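You operate a simulated robot arm through the tools that you are given. There is no shell and no other tool.

You are at the controls of a simulated robot arm. One attempt, no reset.

## Task
Tighten the LOT 25 jar's lid, then turn the jar over until even.
Fine: tighten it in the holder; turn until the streaks are gone; jar back to its place. Set down upright: what you pick out.

The check looks at the end state, three seconds after you hand in, the way a careful person would. Anything else that was tipped, shoved, dropped, spilled or broken makes it a failure. A push-on lid holds only when it is set on centred and level and pressed home; a screw cap is set on level and turned clockwise until tight.

## Robot
A 6-joint arm with a two-finger gripper, fixed in place. Base frame: the origin is at the foot of the arm, x ahead of it, y to its left, z up. Units: mm, degrees, N and s.
Its first joint turns from -166.0 to 166.0 degrees. Payload 2.54 kg.
Tool frame: the origin (TCP) lies between the finger pads and is the grasp point; the fingertips stand 30 mm ahead of it; z points along the fingers, y is the line along which they close. The gripper opens to 116 mm. The gripper's body begins 95 mm behind the TCP.
Orientation is told as [roll, pitch, yaw] about the base's x, y, z axes, in that order, counted from this pose: with the fingers straight down and closing along the base's y, the tool's x points along the base's -x, its y along +y and its z along -z.

## Interface
- The arm moves only by the tool step_arm. Its arguments are lists of equal length, an entry for each row: "linear": the shift along the tool's x, y, z in mm, a list of three; "rot": the turn, a rotation vector about the tool's x, y, z in rad, a list of three; "hand": the closure in counts, from 0 (fully open) to 255 (shut). In form: {"linear": [[x, y, z], ...], "rot": [[rx, ry, rz], ...], "hand": [hand, ...]}. A call has 1 to 20 rows; each row shifts and turns the commanded pose from where the row before left it, along the tool's axes as they then stand. Rows are played at 5 a second. More than 50 mm and 8.6 degrees between two rows, or a gripper value outside its range, and nothing of the call is played. Where a pose cannot be reached the arm comes as near as it can. A force on the tool above 40 N (or 10 N above the force at the start of the call, whichever is more), or a blocked arm, ends the call early, and 0.2 s more pass. Each finger travels about 72 mm/s and halts on what it meets, pressing with about 38 N; the grip force reading is that of the motor and also rises with nothing between the fingers. The clock runs only during rows and for 0.2 s after the last one: add rows that do not move to give the fingers time. It gives the time, the measured TCP pose, the force on the tool (base axes), the opening and the grip force at its end, in the units of the frame above (readings bear some noise), with the torque about the TCP (base axes, N m) and any sound that the robot's microphone picked up, and new pictures: "views" is both (left out), scene, wrist or none.
- Cameras (640 x 400 px; columns grow to the right, rows downward): "scene" is fixed at [219.9, 497.8, 1654.1]; the picture's right is [-0.49, -0.87, 0.00], its down [-0.62, 0.35, -0.70] and it looks along [0.61, -0.34, -0.71] (base axes); focal length 342 px, centre (320, 200). "wrist" rides on the gripper at [69, -15, -122] in the tool frame; the picture's right is [0.21, 0.98, 0.00], its down [-0.83, 0.18, -0.53] and it looks along [-0.52, 0.11, 0.85] (tool axes); focal length 251 px, centre (320, 200). There is no depth. A picture from a camera that has moved, and an enlarged one, comes with that camera's place and axes in the base frame and with its lens.
- inspect(camera, box): a new picture of the part [left, top, right, bottom] of that camera's present view, enlarged. It takes no simulated time.
- close_job(): hands the job in; it is judged then, once.

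Places have to be worked out from the pictures, the camera data and where the tool is seen. Open the gripper and draw the arm clear of the work before you hand the job in, unless the task says otherwise.

The tools are called after ">>>" by a JSON object that holds its "api" and its "payload". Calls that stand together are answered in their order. step_arm: Moves the arm, as the interface text tells. Its arguments: {"type":"object","properties":{"linear":{"type":"array","items":{"type":"array","items":{"type":"number"}}},"rot":{"type":"array","items":{"type":"array","items":{"type":"number"}}},"hand":{"type":"array","items":{"type":"number"}},"views":{"type":"string","enum":["both","scene","wrist","none"]}},"required":["linear","rot","hand"]} The other tools are called the same way: inspect (camera, box) takes an enlarged picture of a part of a camera's view; close_job () hands the job in.

At the start:

```text
time: 0.0
eef_pos: [358.9, 250.1, 1311.0]
ee_rot: [0.2, -0.1, 0.1]
wrist_force: [0.4, -0.2, 0.2]
torque: [0.02, 0.01, -0.03]
gripper_width: 115.9
grasp_force: 0.0
```

scene: 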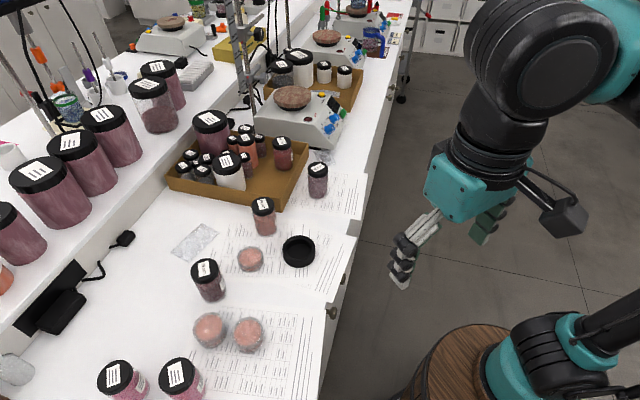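
wrist: 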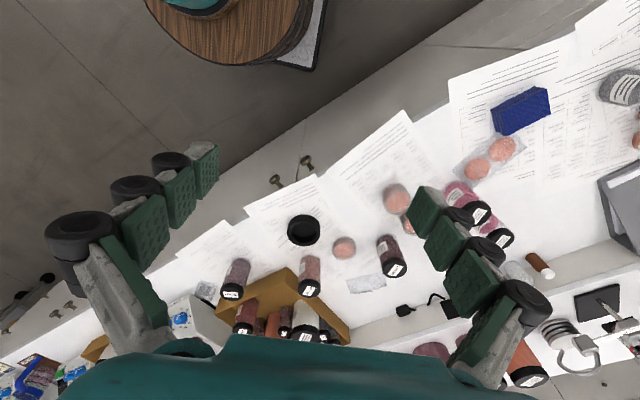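

The pictures show a bench with several jars, a black holder ring and a cardboard tray. I'll enlarge the views to read the lids and find LOT 25.

>>> {"api": "inspect", "payload": {"camera": "scene", "box": [160, 160, 360, 285]}}

>>> {"api": "inspect", "payload": {"camera": "scene", "box": [80, 250, 320, 400]}}

>>> {"api": "inspect", "payload": {"camera": "wrist", "box": [180, 180, 440, 342]}}

>>> {"api": "inspect", "payload": {"camera": "scene", "box": [240, 155, 340, 217]}}

```text
3.20 times, centred on (260, 222) of scene
camera zoom: at [219.9, 497.8, 1654.1], right [-0.49, -0.87, 0.0], down [-0.62, 0.35, -0.7], along [0.61, -0.34, -0.71], focal length 1094 px, centre (512, 128)
```

zoom: 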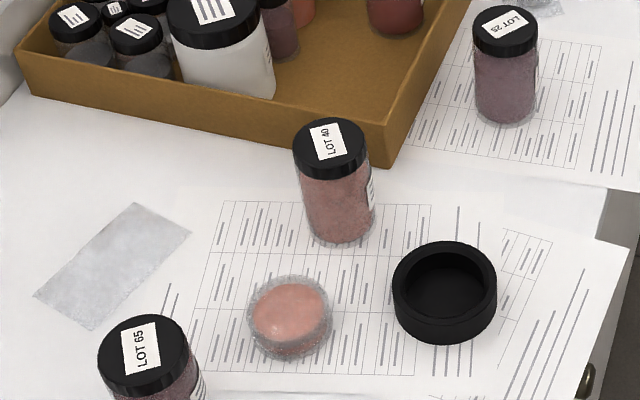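

```text
2.67 times, centred on (200, 325) of scene
camera zoom: at [219.9, 497.8, 1654.1], right [-0.49, -0.87, 0.0], down [-0.62, 0.35, -0.7], along [0.61, -0.34, -0.71], focal length 912 px, centre (640, -133)
```

zoom: 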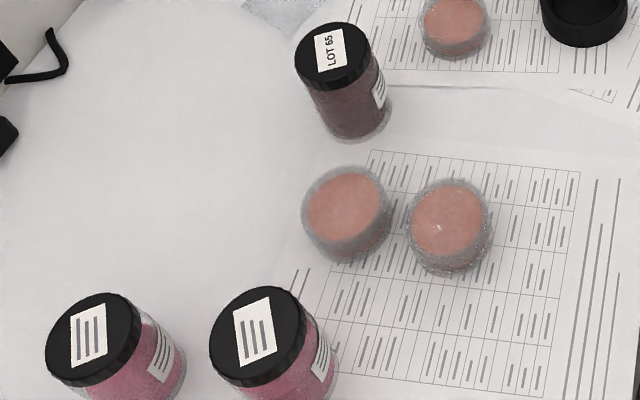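

```text
2.46 times, centred on (310, 261) of wrist
camera zoom: at [291.2, 236.1, 1434.0], right [-0.21, 0.98, 0.0], down [0.83, 0.18, 0.54], along [0.52, 0.12, -0.84], focal length 619 px, centre (345, 50)
```

zoom: 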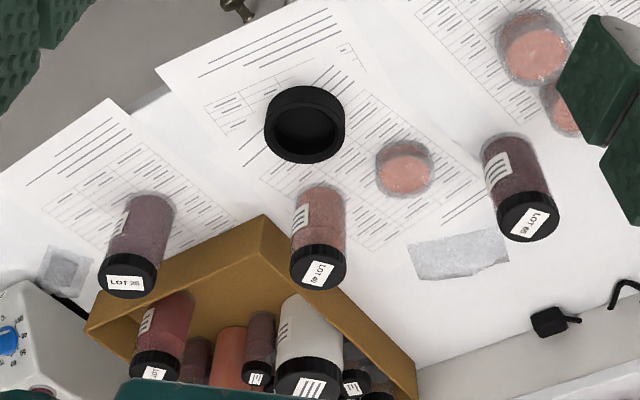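

```text
6.40 times, centred on (290, 186) of scene
camera zoom: at [219.9, 497.8, 1654.1], right [-0.49, -0.87, 0.0], down [-0.62, 0.35, -0.7], along [0.61, -0.34, -0.71], focal length 2188 px, centre (512, 290)
```

zoom: 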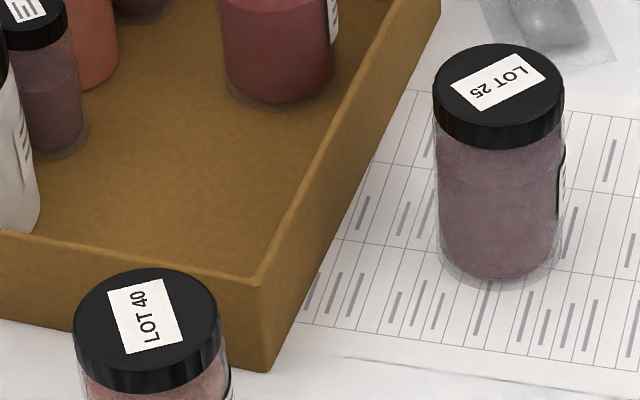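

LOT 25 is the jar to the right of the tray, with its lid top at about (877, 134, 1016). The black ring holder is near (707, 286, 920), and the bench is at z≈905. I move the wrist camera closer at a safe height to refine these positions.

>>> {"api": "step_arm", "payload": {"linear": [[-40, -12, 10], [-40, -12, 10], [-40, -12, 10], [-40, -12, 10], [-40, -12, 10], [-40, -10, 10], [0, 0, 0]], "rot": [[0, 0, 0], [0, 0, 0], [0, 0, 0], [0, 0, 0], [0, 0, 0], [0, 0, 0], [0, 0, 0]], "hand": [0, 0, 0, 0, 0, 0, 0]}}

```text
time: 1.6
eef_pos: [595.4, 177.2, 1249.0]
ee_rot: [0.1, 0.0, 0.0]
wrist_force: [0.1, -0.7, 0.2]
torque: [-0.02, 0.01, 0.02]
gripper_width: 115.8
grasp_force: 0.0
camera wrist: at [526.9, 163.1, 1372.7], right [-0.21, 0.98, 0.0], down [0.83, 0.18, 0.54], along [0.52, 0.12, -0.84], focal length 251 px, centre (320, 200)
```

scene: 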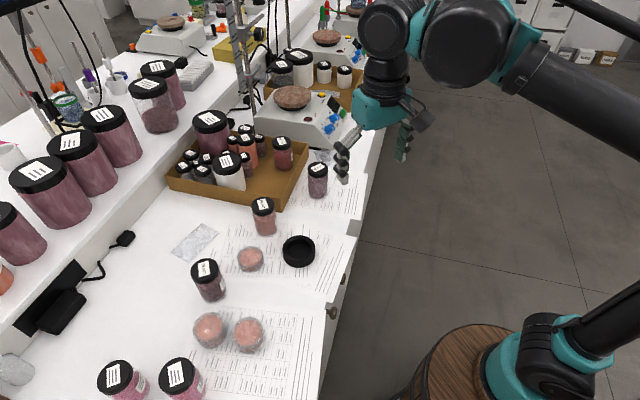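
wrist: 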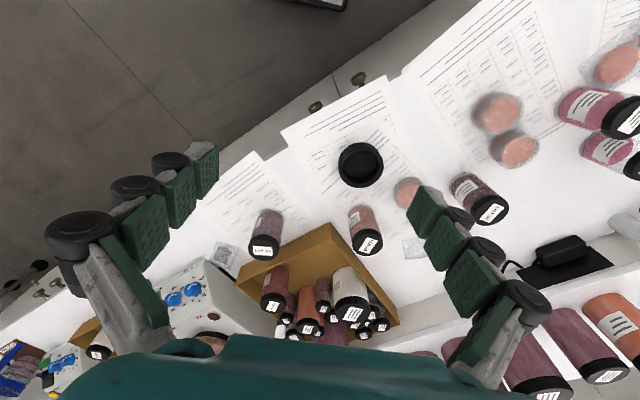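

The arm moved as commanded. I'll zoom in on LOT 25 and the holder in both views to measure them.

>>> {"api": "inspect", "payload": {"camera": "wrist", "box": [190, 120, 410, 270]}}

>>> {"api": "inspect", "payload": {"camera": "wrist", "box": [220, 190, 310, 270]}}

>>> {"api": "inspect", "payload": {"camera": "scene", "box": [290, 150, 350, 210]}}

>>> {"api": "inspect", "payload": {"camera": "scene", "box": [240, 190, 340, 280]}}

```text
2.67 times, centred on (300, 195) of wrist
camera zoom: at [526.9, 163.1, 1372.7], right [-0.21, 0.98, 0.0], down [0.83, 0.18, 0.54], along [0.52, 0.12, -0.84], focal length 670 px, centre (373, 213)
```

zoom: 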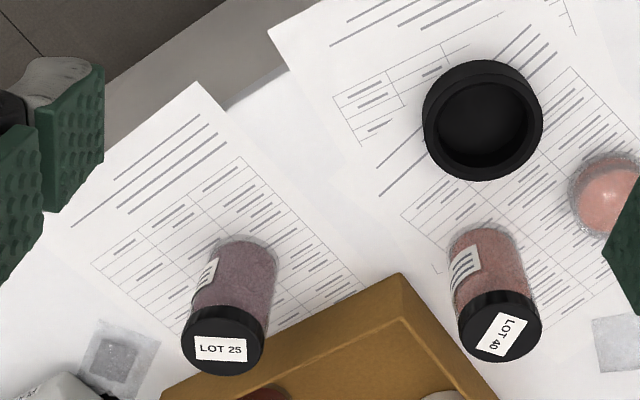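

```text
5.00 times, centred on (265, 230) of wrist
camera zoom: at [526.9, 163.1, 1372.7], right [-0.21, 0.98, 0.0], down [0.83, 0.18, 0.54], along [0.52, 0.12, -0.84], focal length 1257 px, centre (595, 50)
```

zoom: 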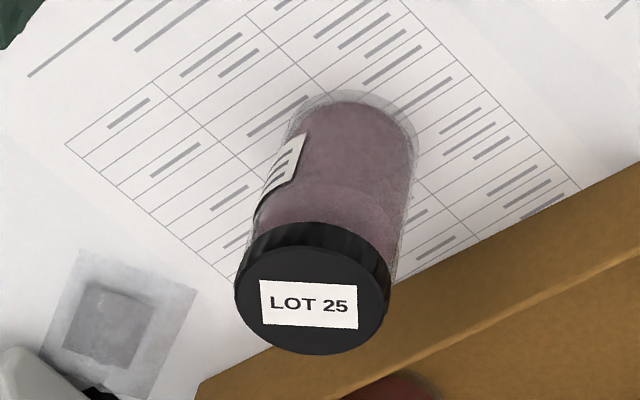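

```text
6.67 times, centred on (320, 180) of scene
camera zoom: at [219.9, 497.8, 1654.1], right [-0.49, -0.87, 0.0], down [-0.62, 0.35, -0.7], along [0.61, -0.34, -0.71], focal length 2279 px, centre (320, 333)
```

zoom: 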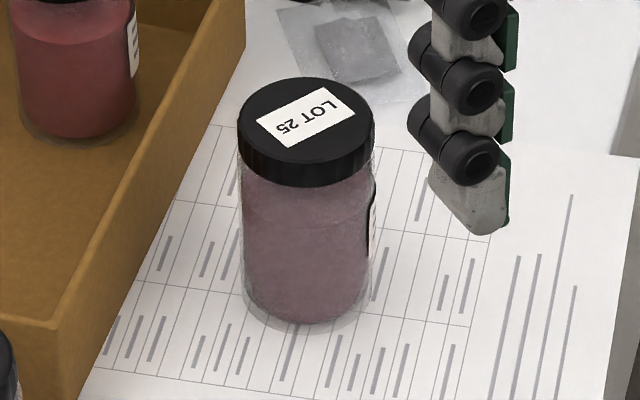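

```text
4.44 times, centred on (290, 235) of scene
camera zoom: at [219.9, 497.8, 1654.1], right [-0.49, -0.87, 0.0], down [-0.62, 0.35, -0.7], along [0.61, -0.34, -0.71], focal length 1519 px, centre (453, 44)
```

zoom: 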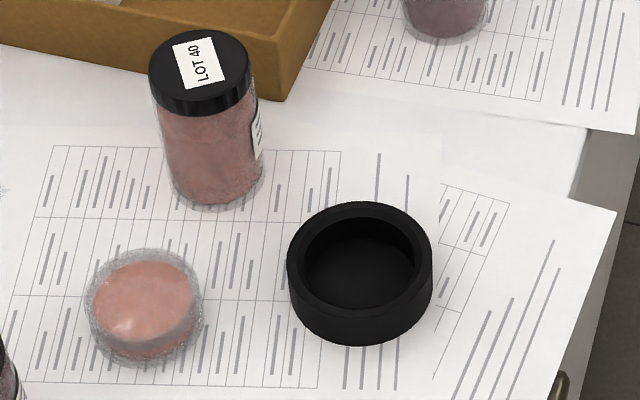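

Triangulation puts LOT 25's lid top at about (890, 127, 1006) and its base at z≈904. The holder is at about (711, 284) with its rim at z≈927. I'll check the lid height and the clutter around the jar.

>>> {"api": "inspect", "payload": {"camera": "scene", "box": [305, 155, 335, 185]}}

>>> {"api": "inspect", "payload": {"camera": "scene", "box": [300, 165, 335, 200]}}

>>> {"api": "inspect", "payload": {"camera": "scene", "box": [240, 60, 420, 200]}}

```text
13.33 times, centred on (320, 170) of scene
camera zoom: at [219.9, 497.8, 1654.1], right [-0.49, -0.87, 0.0], down [-0.62, 0.35, -0.7], along [0.61, -0.34, -0.71], focal length 4558 px, centre (320, 600)
```

zoom: 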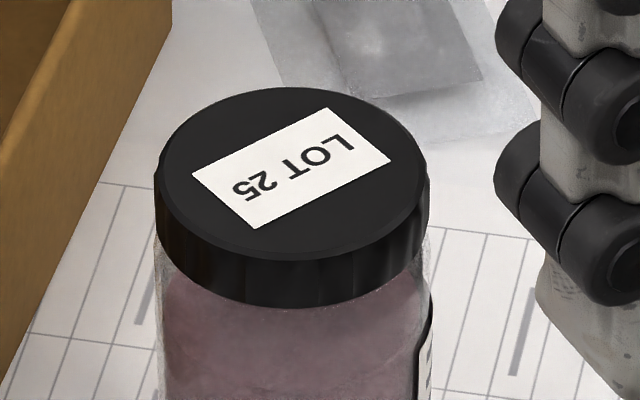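

```text
11.43 times, centred on (318, 182) of scene
camera zoom: at [219.9, 497.8, 1654.1], right [-0.49, -0.87, 0.0], down [-0.62, 0.35, -0.7], along [0.61, -0.34, -0.71], focal length 3907 px, centre (349, 400)
```

zoom: 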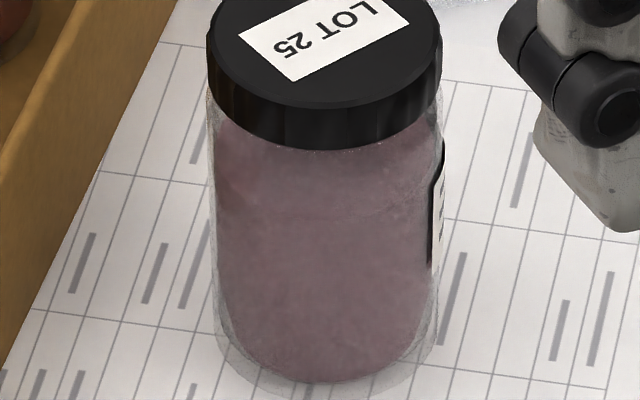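

```text
2.86 times, centred on (330, 130) of scene
camera zoom: at [219.9, 497.8, 1654.1], right [-0.49, -0.87, 0.0], down [-0.62, 0.35, -0.7], along [0.61, -0.34, -0.71], focal length 977 px, centre (291, 400)
```

zoom: 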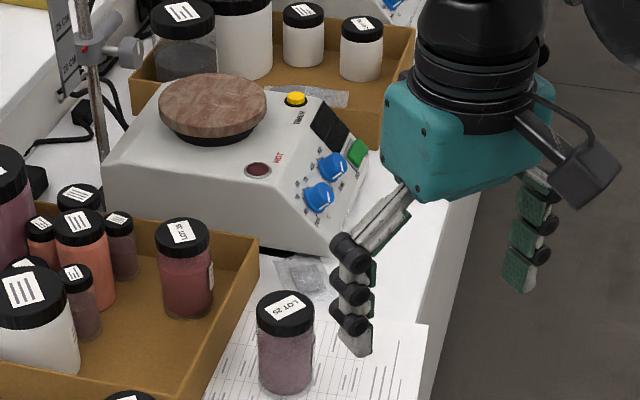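

The lid is about 15 mm tall and nearly as wide as the body (~60 mm), so I'll grip the body from the side with the tool horizontal and the camera on top. First I yaw the tool 140° in the air, so that tilting it afterwards puts the camera uppermost.

>>> {"api": "step_arm", "payload": {"linear": [[0, 0, 0], [0, 0, 0], [0, 0, 0], [0, 0, 0], [0, 0, 0], [0, 0, 0], [0, 0, 0], [0, 0, 0], [0, 0, 0], [0, 0, 0], [0, 0, 0], [0, 0, 0], [0, 0, 0], [0, 0, 0], [0, 0, 0], [0, 0, 0], [0, 0, 0], [0, 0, 0]], "rot": [[0, 0, 0.1437], [0, 0, 0.1437], [0, 0, 0.1437], [0, 0, 0.1437], [0, 0, 0.1437], [0, 0, 0.1437], [0, 0, 0.1437], [0, 0, 0.1437], [0, 0, 0.1437], [0, 0, 0.1437], [0, 0, 0.1437], [0, 0, 0.1437], [0, 0, 0.1437], [0, 0, 0.1437], [0, 0, 0.1437], [0, 0, 0.1437], [0, 0, 0.1437], [0, 0, 0]], "hand": [0, 0, 0, 0, 0, 0, 0, 0, 0, 0, 0, 0, 0, 0, 0, 0, 0, 0], "views": "both"}}

```text
time: 5.4
eef_pos: [599.7, 180.6, 1251.3]
ee_rot: [0.0, 0.0, -139.9]
wrist_force: [0.2, 0.6, -0.8]
torque: [-0.01, -0.03, 0.0]
gripper_width: 116.3
grasp_force: 0.1
camera wrist: at [642.9, 237.6, 1374.8], right [0.79, -0.61, 0.0], down [-0.52, -0.67, 0.53], along [-0.32, -0.42, -0.85], focal length 251 px, centre (320, 200)
```

scene: 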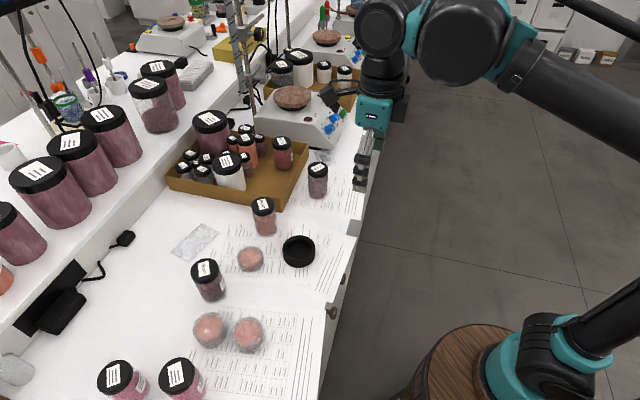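
wrist: 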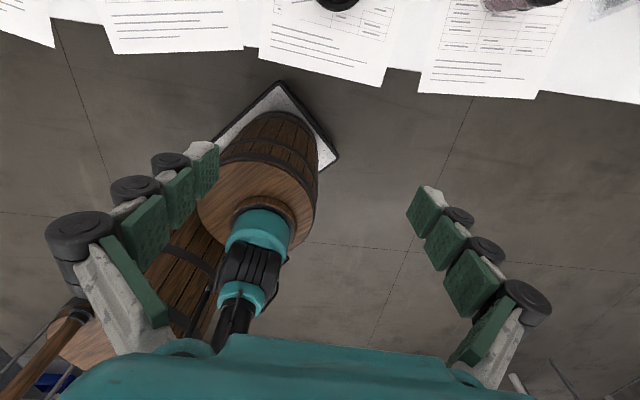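

The yaw is done and reads -139.9°. Next I slide sideways to open space near (700, 60) and tilt the tool to horizontal.

>>> {"api": "step_arm", "payload": {"linear": [[0, 39, 0], [0, 39, 0], [0, 39, 0], [0, 39, 0], [0, 0, 0], [0, 0, 0], [0, 0, 0], [0, 0, 0], [0, 0, 0], [0, 0, 0], [0, 0, 0], [0, 0, 0], [0, 0, 0], [0, 0, 0], [0, 0, 0], [0, 0, 0]], "rot": [[0, 0, 0], [0, 0, 0], [0, 0, 0], [0, 0, 0], [0, 0.1428, 0], [0, 0.1428, 0], [0, 0.1428, 0], [0, 0.1428, 0], [0, 0.1428, 0], [0, 0.1428, 0], [0, 0.1428, 0], [0, 0.1428, 0], [0, 0.1428, 0], [0, 0.1428, 0], [0, 0.1428, 0], [0, 0, 0]], "hand": [0, 0, 0, 0, 0, 0, 0, 0, 0, 0, 0, 0, 0, 0, 0, 0], "views": "both"}}

```text
time: 8.8
eef_pos: [698.6, 60.1, 1251.0]
ee_rot: [170.6, 89.8, 30.7]
wrist_force: [-0.3, -0.4, 0.3]
torque: [0.0, 0.01, 0.02]
gripper_width: 116.2
grasp_force: 0.1
camera wrist: at [596.8, -5.3, 1321.0], right [0.63, -0.75, 0.21], down [-0.29, -0.48, -0.83], along [0.72, 0.46, -0.52], focal length 251 px, centre (320, 200)
```

scene: 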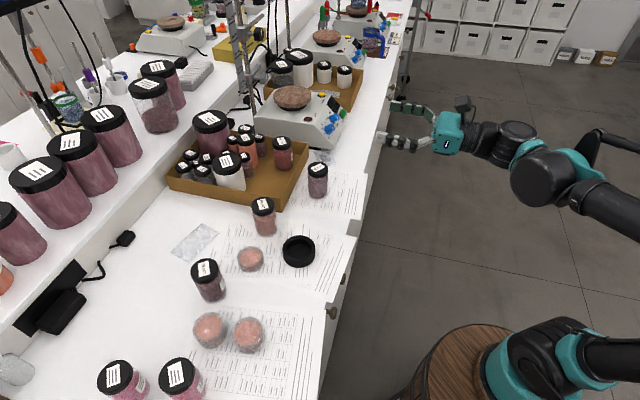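
wrist: 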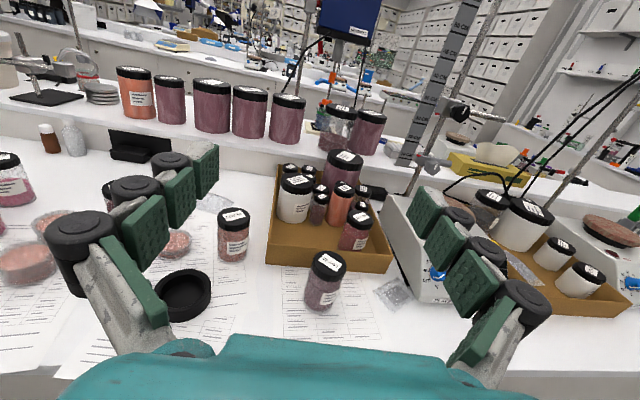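

The tool is horizontal with the camera on top. I'll zoom in on LOT 25 and the holder from this view to check their positions.

>>> {"api": "inspect", "payload": {"camera": "wrist", "box": [280, 230, 380, 330]}}

>>> {"api": "inspect", "payload": {"camera": "wrist", "box": [140, 190, 270, 330]}}

```text
4.00 times, centred on (330, 280) of wrist
camera zoom: at [596.8, -5.3, 1321.0], right [0.63, -0.75, 0.21], down [-0.29, -0.48, -0.83], along [0.72, 0.46, -0.52], focal length 1006 px, centre (280, -120)
```

zoom: 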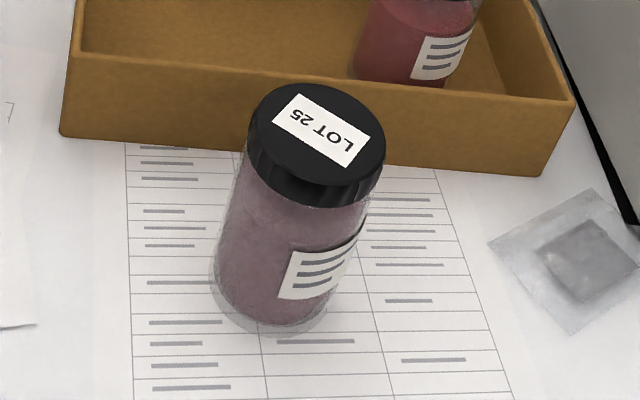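

```text
2.86 times, centred on (205, 260) of wrist
camera zoom: at [596.8, -5.3, 1321.0], right [0.63, -0.75, 0.21], down [-0.29, -0.48, -0.83], along [0.72, 0.46, -0.52], focal length 718 px, centre (649, 29)
```

zoom: 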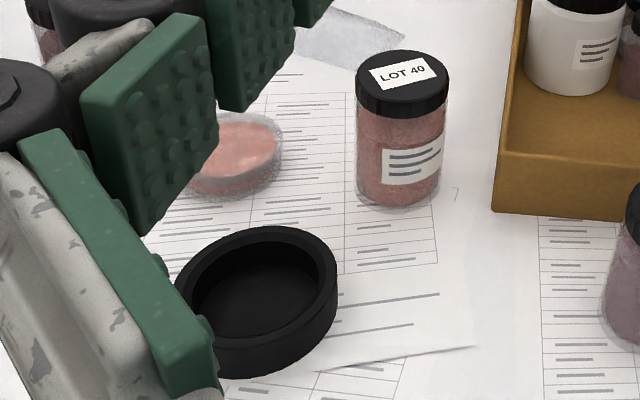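

This view puts the jar at about (889, 128) and the holder at about (711, 287). I descend to a stand-off point behind the jar.

>>> {"api": "step_arm", "payload": {"linear": [[-40, 11.8, 9.9], [-40, 11.8, 9.9], [-40, 11.8, 9.9], [-40, 11.8, 9.9], [-40, 11.8, 9.9], [-40, 11.8, 9.9], [0, 0, 0]], "rot": [[0, 0, 0], [0, 0, 0], [0, 0, 0], [0, 0, 0], [0, 0, 0], [0, 0, 0], [0, 0, 0]], "hand": [0, 0, 0, 0, 0, 0, 0], "views": "both"}}

```text
time: 10.4
eef_pos: [790.2, 43.3, 1012.7]
ee_rot: [175.5, 89.9, 35.5]
wrist_force: [0.1, 0.3, -0.4]
torque: [-0.04, 0.02, -0.01]
gripper_width: 115.9
grasp_force: 0.0
camera wrist: at [687.6, -21.7, 1083.8], right [0.63, -0.75, 0.21], down [-0.29, -0.48, -0.83], along [0.72, 0.46, -0.52], focal length 251 px, centre (320, 200)
```

scene: 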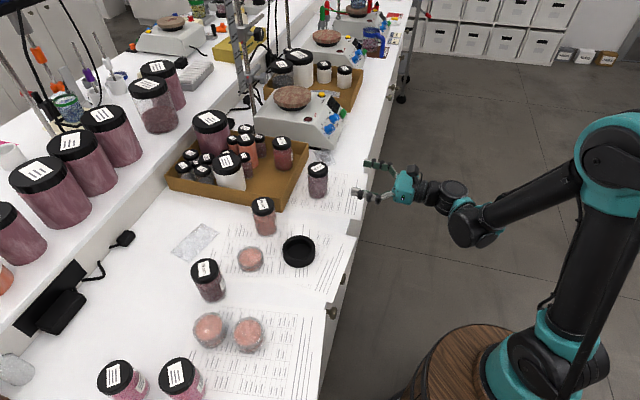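
wrist: 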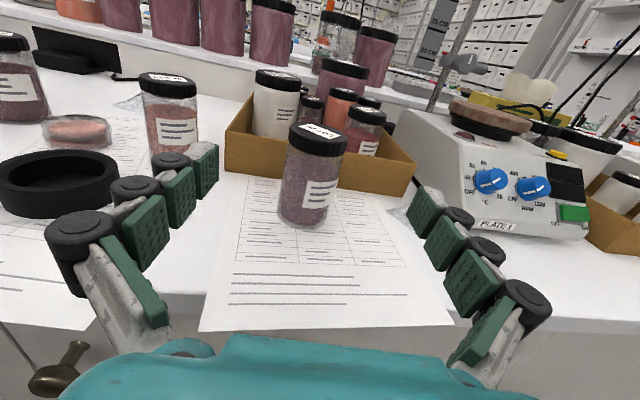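

The jar sits almost centred between the fingers. I'll zoom in to measure the sideways offset before the final descent.

>>> {"api": "inspect", "payload": {"camera": "wrist", "box": [260, 110, 380, 240]}}

>>> {"api": "inspect", "payload": {"camera": "scene", "box": [290, 140, 480, 260]}}

```text
3.08 times, centred on (320, 175) of wrist
camera zoom: at [687.6, -21.7, 1083.8], right [0.63, -0.75, 0.21], down [-0.29, -0.48, -0.83], along [0.72, 0.46, -0.52], focal length 774 px, centre (320, 277)
```

zoom: 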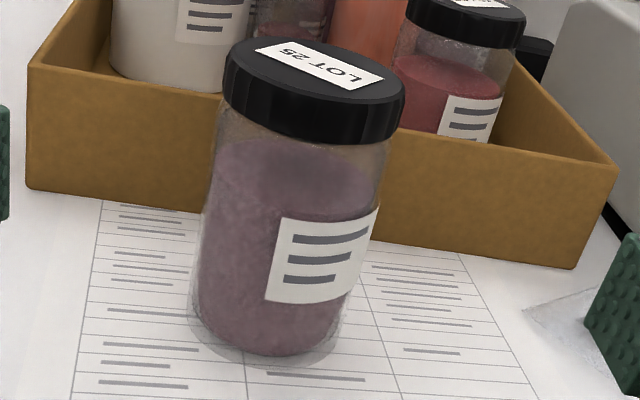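

```text
3.33 times, centred on (385, 200) of scene
camera zoom: at [219.9, 497.8, 1654.1], right [-0.49, -0.87, 0.0], down [-0.62, 0.35, -0.7], along [0.61, -0.34, -0.71], focal length 1140 px, centre (103, 200)
```

zoom: 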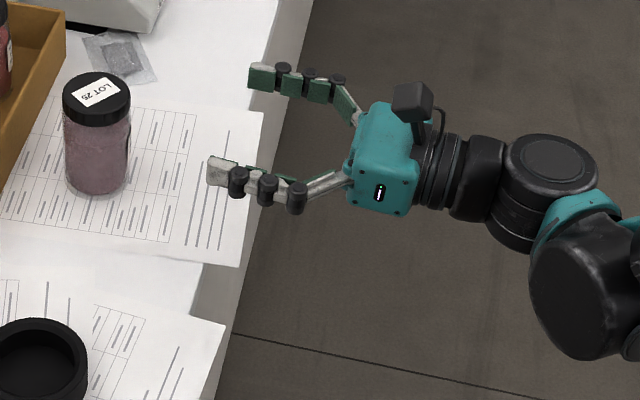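

The jar is about 127 mm ahead and only 1 mm off the finger midline. I lower to z≈952, mid-body and below the lid, then move forward around it.

>>> {"api": "step_arm", "payload": {"linear": [[-20, -0.4, 0], [-20, -0.4, 0], [-20.5, -0.4, 0], [0, 0, 22], [0, 0, 22], [0, 0, 21], [0, 0, 21], [0, 0, 21], [0, 0, 20], [0, 0, 0]], "rot": [[0, 0, 0], [0, 0, 0], [0, 0, 0], [0, 0, 0], [0, 0, 0], [0, 0, 0], [0, 0, 0], [0, 0, 0], [0, 0, 0], [0, 0, 0]], "hand": [0, 0, 0, 0, 0, 0, 0, 0, 0, 0], "views": "both"}}

```text
time: 12.6
eef_pos: [887.4, 126.8, 950.8]
ee_rot: [174.4, 89.9, 34.6]
wrist_force: [-1.0, 0.2, 0.2]
torque: [-0.01, -0.01, -0.04]
gripper_width: 116.1
grasp_force: 0.1
camera wrist: at [784.7, 61.3, 1022.6], right [0.63, -0.75, 0.21], down [-0.29, -0.48, -0.83], along [0.72, 0.46, -0.52], focal length 251 px, centre (320, 200)
```

scene: 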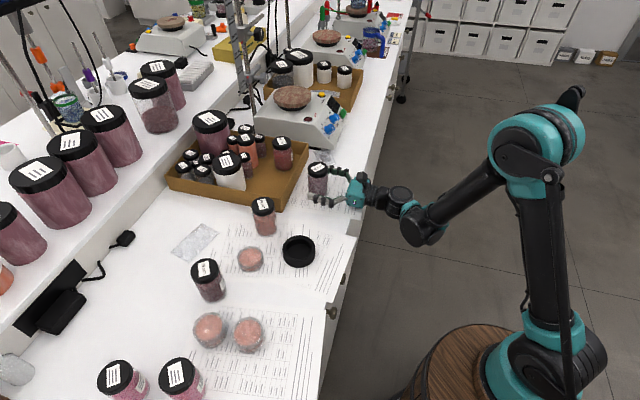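
wrist: 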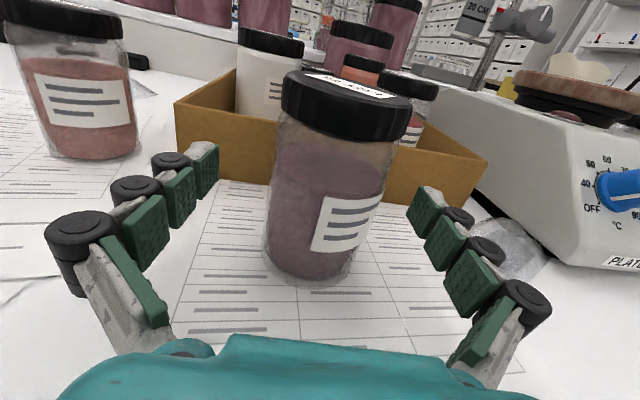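

The jar stands right at the grasp point. I close the fingers on the body.

>>> {"api": "step_arm", "payload": {"linear": [[0, 0, 0], [0, 0, 0], [0, 0, 0], [0, 0, 0], [0, 0, 0], [0, 0, 0]], "rot": [[0, 0, 0], [0, 0, 0], [0, 0, 0], [0, 0, 0], [0, 0, 0], [0, 0, 0]], "hand": [100, 140, 200, 255, 255, 255], "views": "both"}}

```text
time: 14.0
eef_pos: [887.0, 126.8, 951.3]
ee_rot: [177.6, 90.0, 37.5]
wrist_force: [-0.5, -0.7, 0.8]
torque: [0.03, 0.07, 0.06]
gripper_width: 59.2
grasp_force: 37.5
camera wrist: at [784.5, 61.1, 1022.6], right [0.63, -0.75, 0.21], down [-0.29, -0.48, -0.83], along [0.72, 0.46, -0.52], focal length 251 px, centre (320, 200)
```

scene: 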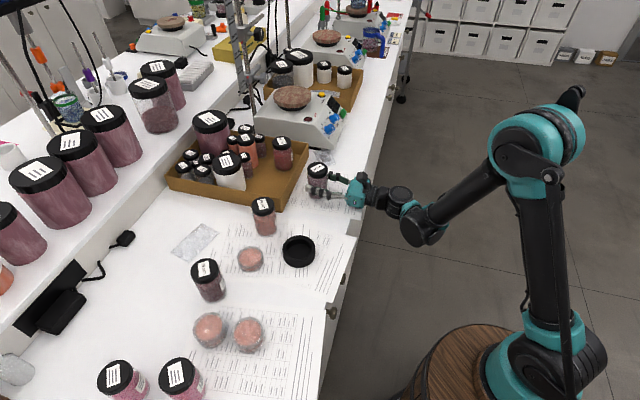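
wrist: 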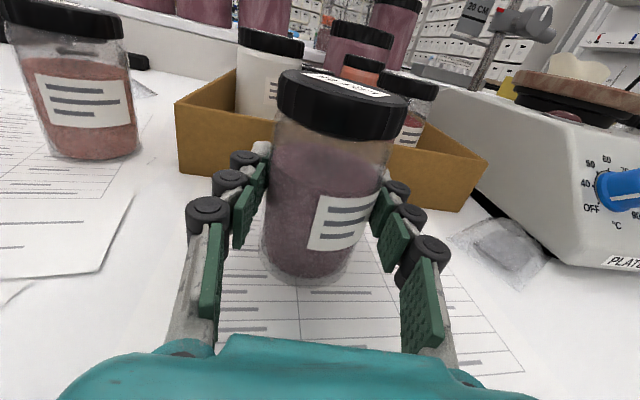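

Grip is firm at 59.2 mm and 37.5 N, and the home TCP is (887, 127, 951). I lift the jar straight up.

>>> {"api": "step_arm", "payload": {"linear": [[10, 0, 0], [25, 0, 0], [25, 0, 0], [25, 0, 0], [25, 0, 0], [0, 0, 0]], "rot": [[0, 0, 0], [0, 0, 0], [0, 0, 0], [0, 0, 0], [0, 0, 0], [0, 0, 0]], "hand": [255, 255, 255, 255, 255, 255], "views": "both"}}

```text
time: 15.4
eef_pos: [887.6, 125.9, 1061.2]
ee_rot: [174.3, 89.9, 34.5]
wrist_force: [0.0, 0.4, -2.1]
torque: [0.0, 0.02, -0.01]
gripper_width: 56.1
grasp_force: 37.4
camera wrist: at [785.0, 60.3, 1132.3], right [0.63, -0.75, 0.21], down [-0.29, -0.48, -0.83], along [0.72, 0.46, -0.52], focal length 251 px, centre (320, 200)
```

scene: 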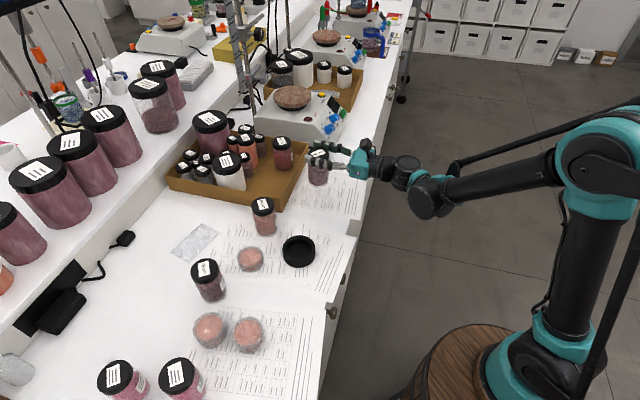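
wrist: 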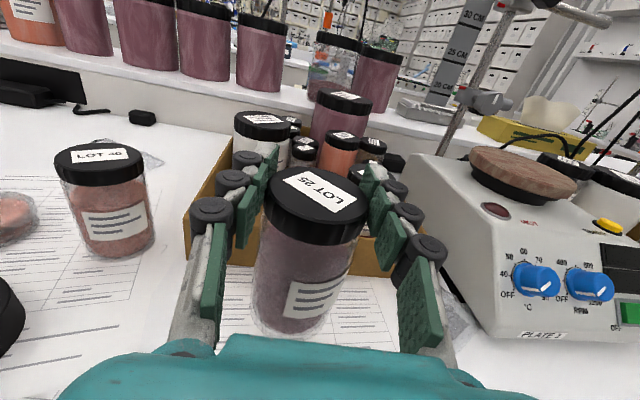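

The lid now appears only about 5 mm below TCP height, so the jar may have slipped down in the fingers during the lift. I'll zoom in before moving anything else.

>>> {"api": "inspect", "payload": {"camera": "wrist", "box": [210, 140, 430, 350]}}

>>> {"api": "inspect", "payload": {"camera": "scene", "box": [285, 130, 385, 210]}}

```text
1.90 times, centred on (320, 245) of wrist
camera zoom: at [785.0, 60.3, 1132.3], right [0.63, -0.75, 0.21], down [-0.29, -0.48, -0.83], along [0.72, 0.46, -0.52], focal length 479 px, centre (320, 114)
```

zoom: 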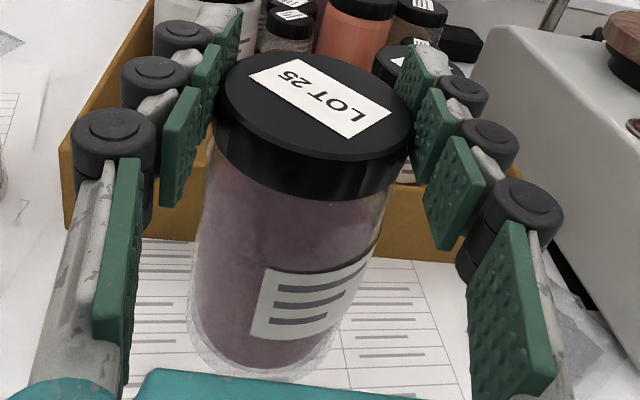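

```text
5.00 times, centred on (335, 170) of scene
camera zoom: at [219.9, 497.8, 1654.1], right [-0.49, -0.87, 0.0], down [-0.62, 0.35, -0.7], along [0.61, -0.34, -0.71], focal length 1709 px, centre (245, 350)
```

zoom: 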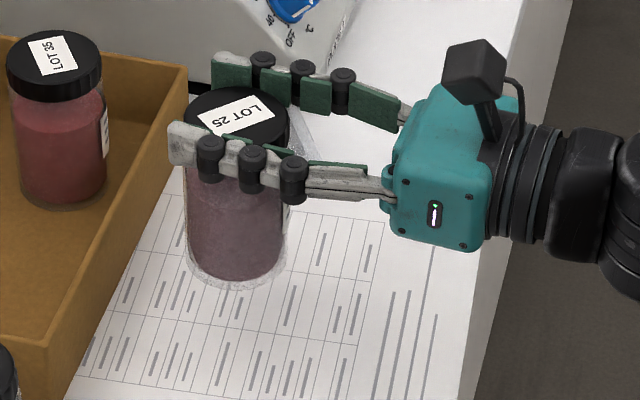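

The jar is about 48 mm off the bench and the fingers hold only the top of the lid, because it slid down through the grip. I lower it back onto the bench now before it drops.

>>> {"api": "step_arm", "payload": {"linear": [[-15, 0, 0], [-15, 0, 0], [-8, 0, 0], [-4, 0, 0], [-3, 0, 0], [0, 0, 0]], "rot": [[0, 0, 0], [0, 0, 0], [0, 0, 0], [0, 0, 0], [0, 0, 0], [0, 0, 0]], "hand": [255, 255, 255, 255, 255, 255], "views": "both"}}

```text
time: 16.8
eef_pos: [887.2, 127.7, 1015.1]
ee_rot: [176.1, 89.9, 36.2]
wrist_force: [-0.4, -0.1, -2.6]
torque: [-0.01, 0.0, 0.0]
gripper_width: 56.4
grasp_force: 38.1
camera wrist: at [784.6, 61.7, 1086.8], right [0.63, -0.75, 0.21], down [-0.29, -0.48, -0.83], along [0.72, 0.46, -0.52], focal length 251 px, centre (320, 200)
```

scene: 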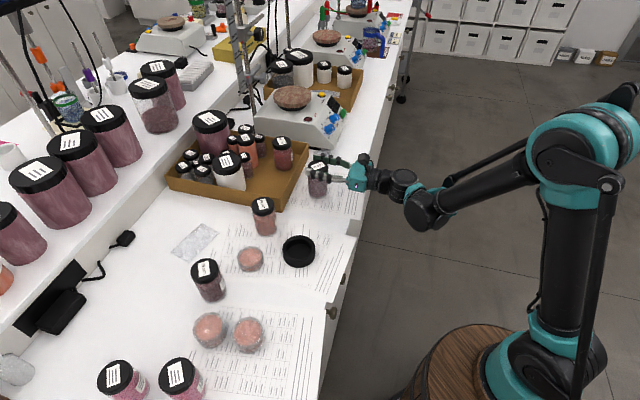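
wrist: 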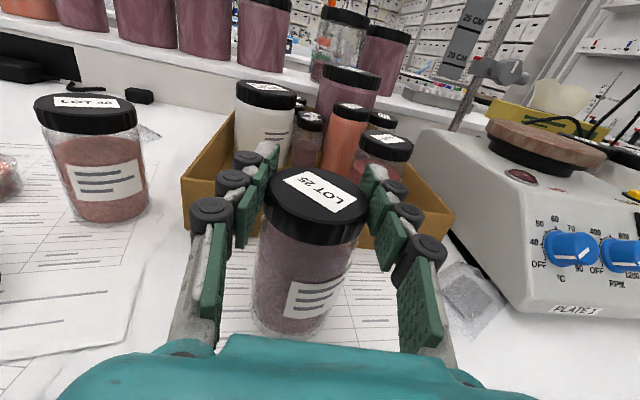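

Force z of -2.6 N shows the jar still hanging a few mm above the bench, held steadily by the lid, so the lid grips far better than the glass. I lower in small steps until the bench takes the weight.

>>> {"api": "step_arm", "payload": {"linear": [[-2, 0, 0], [-2, 0, 0], [0, 0, 0]], "rot": [[0, 0, 0], [0, 0, 0], [0, 0, 0]], "hand": [255, 255, 255], "views": "wrist"}}

>>> {"api": "inspect", "payload": {"camera": "scene", "box": [285, 130, 385, 210]}}

```text
time: 17.6
eef_pos: [887.0, 127.8, 1012.1]
ee_rot: [175.8, 89.9, 35.7]
wrist_force: [-0.2, 0.2, -1.3]
torque: [0.0, -0.05, 0.02]
gripper_width: 56.3
grasp_force: 37.6
camera wrist: at [784.6, 62.1, 1081.7], right [0.63, -0.75, 0.21], down [-0.29, -0.48, -0.83], along [0.72, 0.46, -0.52], focal length 251 px, centre (320, 200)
```

wrist: 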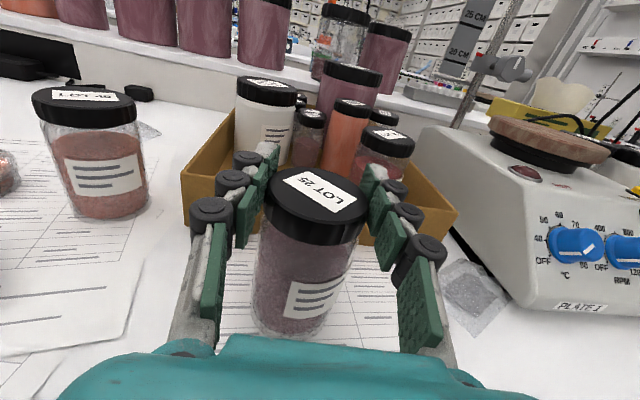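

```text
5.00 times, centred on (335, 170) of scene
camera zoom: at [219.9, 497.8, 1654.1], right [-0.49, -0.87, 0.0], down [-0.62, 0.35, -0.7], along [0.61, -0.34, -0.71], focal length 1709 px, centre (245, 350)
```

zoom: 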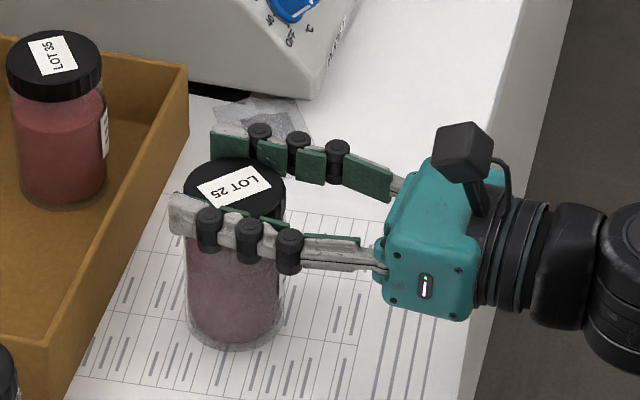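

The jar's base edge in the scene is back at bench level and the load is dropping. I lower a little more to make sure it's fully seated.

>>> {"api": "step_arm", "payload": {"linear": [[-1.5, 0, 0], [0, 0, 0]], "rot": [[0, 0, 0], [0, 0, 0]], "hand": [255, 255], "views": "none"}}

```text
time: 18.2
eef_pos: [887.6, 127.2, 1009.1]
ee_rot: [176.0, 89.9, 36.2]
wrist_force: [-0.2, -0.6, -2.2]
torque: [-0.04, 0.01, 0.03]
gripper_width: 56.3
grasp_force: 37.7
```

It still reads about -2 N, so the jar hasn't fully touched down yet. I continue down in 1.5 mm steps.

>>> {"api": "step_arm", "payload": {"linear": [[-1.5, 0, 0], [-1, 0, 0], [0, 0, 0]], "rot": [[0, 0, 0], [0, 0, 0], [0, 0, 0]], "hand": [255, 255, 255], "views": "none"}}

>>> {"api": "step_arm", "payload": {"linear": [[-1.5, 0, 0], [0, 0, 0]], "rot": [[0, 0, 0], [0, 0, 0]], "hand": [255, 255], "views": "scene"}}

```text
time: 19.0
eef_pos: [887.8, 128.8, 1007.2]
ee_rot: [177.8, 89.9, 37.8]
wrist_force: [0.1, 0.6, 0.6]
torque: [0.05, 0.0, 0.01]
gripper_width: 56.3
grasp_force: 37.8
```

```text
time: 19.6
eef_pos: [887.3, 128.2, 1006.9]
ee_rot: [-175.7, 89.9, 44.4]
wrist_force: [1.4, 4.2, 18.6]
torque: [-0.06, -0.3, -0.01]
gripper_width: 56.3
grasp_force: 38.3
```

scene: 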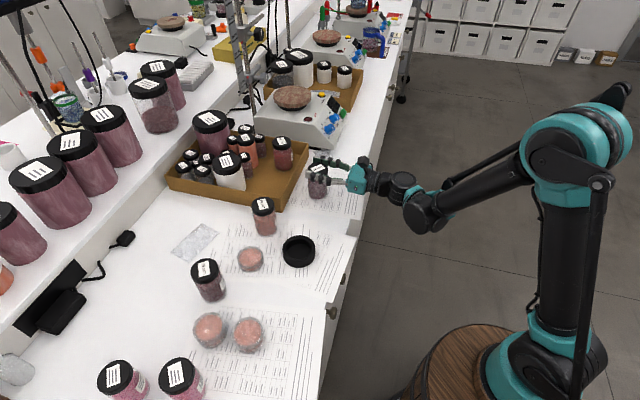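

It presses 18.6 N down without slipping, so the lid grip is strong; the jar sits on the bench with TCP z at 1007. I lift again with this lid grip and check that it holds.

>>> {"api": "step_arm", "payload": {"linear": [[3, 0, 0], [7, 0, 0], [12, 0, 0], [15, 0, 0], [15, 0, 0], [8, 0, 0], [0, 0, 0]], "rot": [[0, 0, 0], [0, 0, 0], [0, 0, 0], [0, 0, 0], [0, 0, 0], [0, 0, 0], [0, 0, 0]], "hand": [255, 255, 255, 255, 255, 255, 255], "views": "both"}}

```text
time: 21.2
eef_pos: [889.6, 126.9, 1063.5]
ee_rot: [175.2, 89.9, 35.2]
wrist_force: [-0.5, -0.2, -2.9]
torque: [0.0, 0.0, 0.03]
gripper_width: 56.5
grasp_force: 37.8
camera wrist: at [786.6, 61.5, 1135.2], right [0.63, -0.75, 0.21], down [-0.29, -0.48, -0.83], along [0.72, 0.46, -0.52], focal length 251 px, centre (320, 200)
```

scene: 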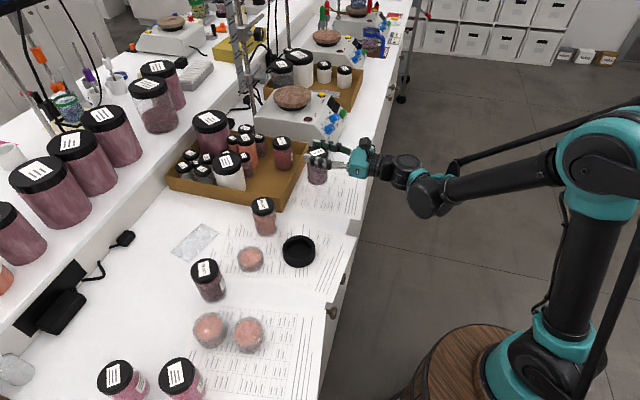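
wrist: 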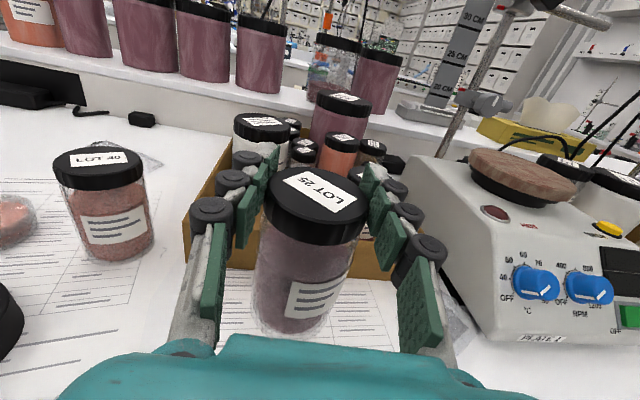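

The jar hangs steadily at -2.9 N with no slip. I carry it sideways above the holder.

>>> {"api": "step_arm", "payload": {"linear": [[0, -10, -1.4], [0, -18, -2.6], [0, -22, -3.1], [0, -23, -3.2], [0, -23, -3.2], [0, -23, -3.2], [0, -23, -3.2], [0, -23, -3.2], [0, -23, -3.2], [0, -20, -2.8], [0, -17, -2.4], [0, -10, -1.4], [0, 0, 0]], "rot": [[0, 0, 0], [0, 0, 0], [0, 0, 0], [0, 0, 0], [0, 0, 0], [0, 0, 0], [0, 0, 0], [0, 0, 0], [0, 0, 0], [0, 0, 0], [0, 0, 0], [0, 0, 0], [0, 0, 0]], "hand": [255, 255, 255, 255, 255, 255, 255, 255, 255, 255, 255, 255, 255], "views": "both"}}

```text
time: 24.0
eef_pos: [710.8, 284.4, 1067.9]
ee_rot: [175.3, 89.9, 35.3]
wrist_force: [-0.2, -1.5, -1.5]
torque: [0.01, -0.01, 0.01]
gripper_width: 56.6
grasp_force: 37.8
camera wrist: at [608.5, 219.7, 1138.1], right [0.63, -0.75, 0.21], down [-0.29, -0.48, -0.83], along [0.72, 0.46, -0.52], focal length 251 px, centre (320, 200)
```

scene: 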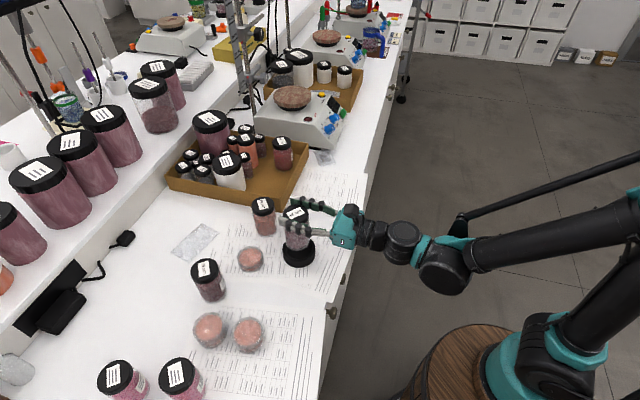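
wrist: 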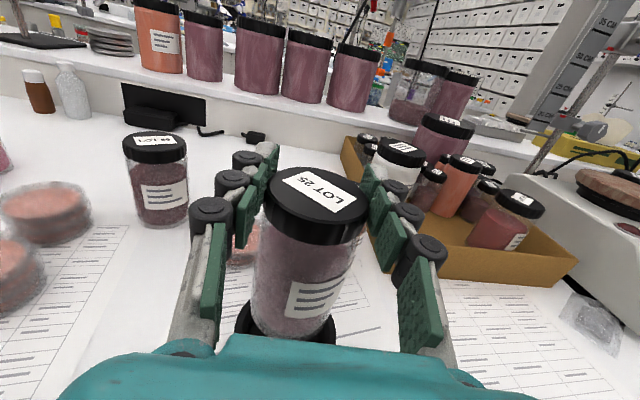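

The jar is now above the holder. I'll zoom both views to check alignment before lowering.

>>> {"api": "inspect", "payload": {"camera": "scene", "box": [255, 195, 355, 275]}}

>>> {"api": "inspect", "payload": {"camera": "wrist", "box": [220, 230, 370, 350]}}

```text
5.00 times, centred on (305, 235) of scene
camera zoom: at [219.9, 497.8, 1654.1], right [-0.49, -0.87, 0.0], down [-0.62, 0.35, -0.7], along [0.61, -0.34, -0.71], focal length 1709 px, centre (395, 25)
```

zoom: 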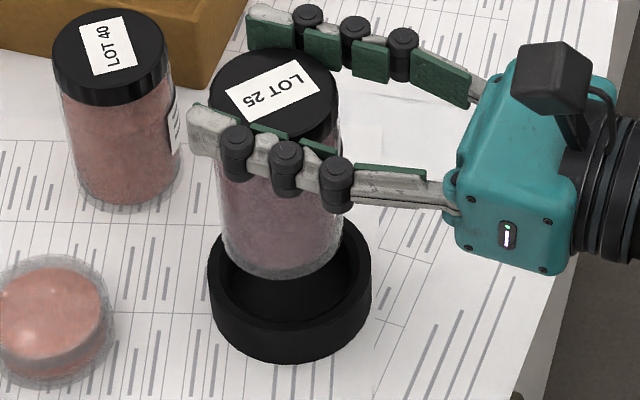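

```text
3.33 times, centred on (295, 290) of wrist
camera zoom: at [608.5, 219.7, 1138.1], right [0.63, -0.75, 0.21], down [-0.29, -0.48, -0.83], along [0.72, 0.46, -0.52], focal length 838 px, centre (403, -100)
```

zoom: 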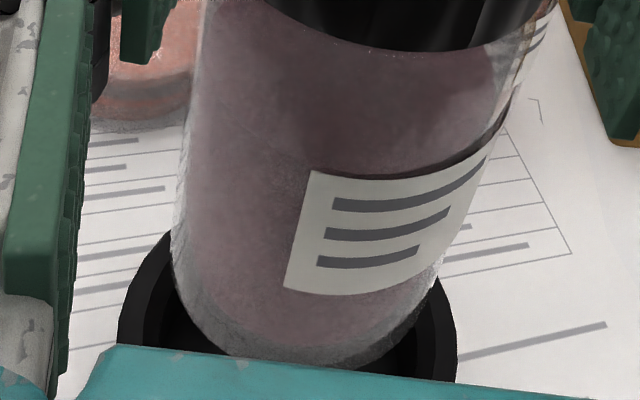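

The jar axis looks about 3 mm too far along the approach direction compared with the holder. I correct it by (y −0.8, z −2.5) and lower until the jar's bottom is just above the rim.

>>> {"api": "step_arm", "payload": {"linear": [[0, -0.8, -2.5], [-10, 0, 0], [-10, 0, 0], [-6, 0, 0], [0, 0, 0]], "rot": [[0, 0, 0], [0, 0, 0], [0, 0, 0], [0, 0, 0], [0, 0, 0]], "hand": [255, 255, 255, 255, 255], "views": "none"}}

>>> {"api": "inspect", "payload": {"camera": "scene", "box": [265, 205, 335, 275]}}

>>> {"api": "inspect", "payload": {"camera": "wrist", "box": [220, 230, 370, 350]}}

```text
time: 25.2
eef_pos: [710.8, 285.2, 1039.3]
ee_rot: [174.2, 89.9, 34.2]
wrist_force: [1.1, -0.4, -1.4]
torque: [0.0, 0.01, 0.01]
gripper_width: 56.6
grasp_force: 38.3
```

```text
5.71 times, centred on (300, 240) of scene
camera zoom: at [219.9, 497.8, 1654.1], right [-0.49, -0.87, 0.0], down [-0.62, 0.35, -0.7], along [0.61, -0.34, -0.71], focal length 1953 px, centre (434, -29)
```

zoom: 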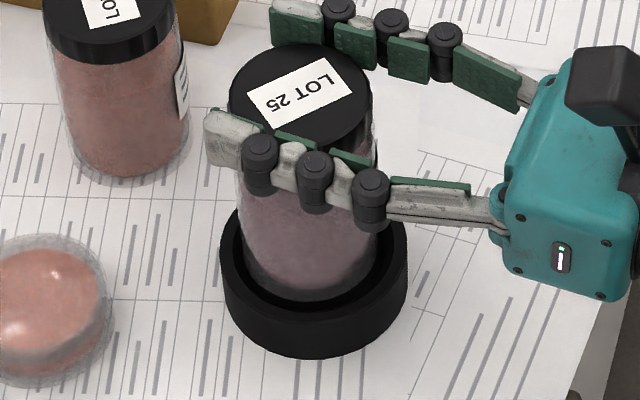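

```text
3.33 times, centred on (295, 290) of wrist
camera zoom: at [607.6, 219.5, 1110.1], right [0.63, -0.75, 0.21], down [-0.29, -0.48, -0.83], along [0.72, 0.46, -0.52], focal length 838 px, centre (403, -100)
```

zoom: 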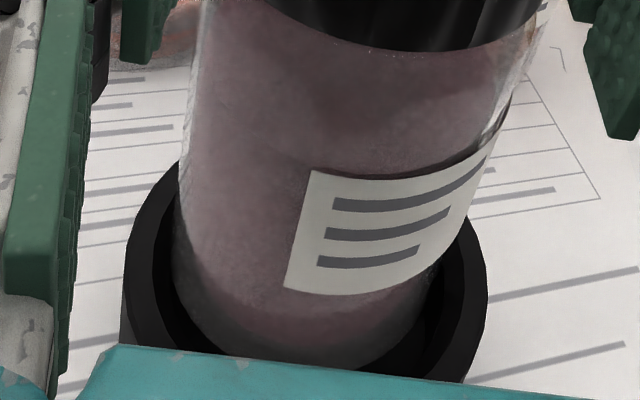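

The jar looks about 1–2 mm off in both directions relative to the holder. I apply a small correction and lower into the ring gently, watching the force.

>>> {"api": "step_arm", "payload": {"linear": [[0, 1.1, -1.8], [-4, 0, 0], [-4, 0, 0], [-4, 0, 0], [0, 0, 0]], "rot": [[0, 0, 0], [0, 0, 0], [0, 0, 0], [0, 0, 0], [0, 0, 0]], "hand": [255, 255, 255, 255, 255], "views": "none"}}

>>> {"api": "inspect", "payload": {"camera": "scene", "box": [265, 205, 335, 275]}}

>>> {"api": "inspect", "payload": {"camera": "wrist", "box": [220, 230, 370, 350]}}

```text
time: 26.2
eef_pos: [709.8, 283.4, 1028.7]
ee_rot: [-141.5, 89.8, 78.5]
wrist_force: [3.7, 0.2, 10.1]
torque: [0.06, 0.01, -0.02]
gripper_width: 56.9
grasp_force: 37.7
stopped in row 5: the force on the tool passed its limit at 45 N (the readings are from after the stop); the commanded pose is now the measured one
```

```text
5.71 times, centred on (300, 240) of scene
camera zoom: at [219.9, 497.8, 1654.1], right [-0.49, -0.87, 0.0], down [-0.62, 0.35, -0.7], along [0.61, -0.34, -0.71], focal length 1953 px, centre (434, -29)
```

zoom: 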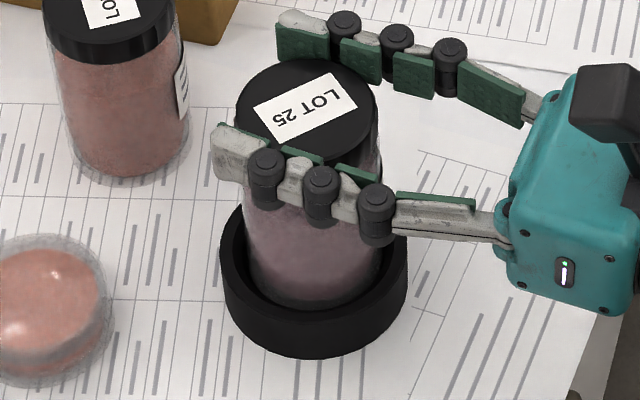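

```text
3.33 times, centred on (295, 290) of wrist
camera zoom: at [606.9, 217.5, 1099.9], right [0.63, -0.75, 0.21], down [-0.29, -0.48, -0.83], along [0.72, 0.46, -0.52], focal length 838 px, centre (403, -100)
```

zoom: 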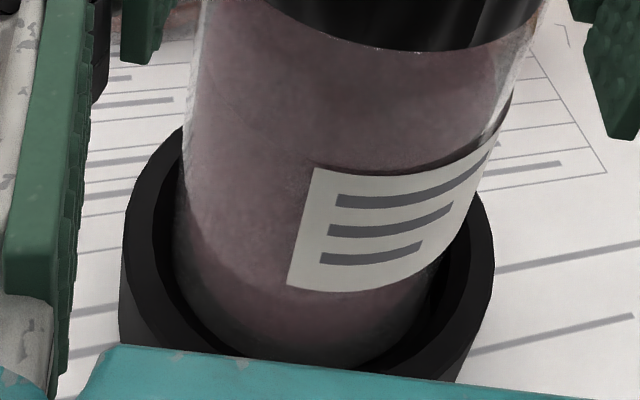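

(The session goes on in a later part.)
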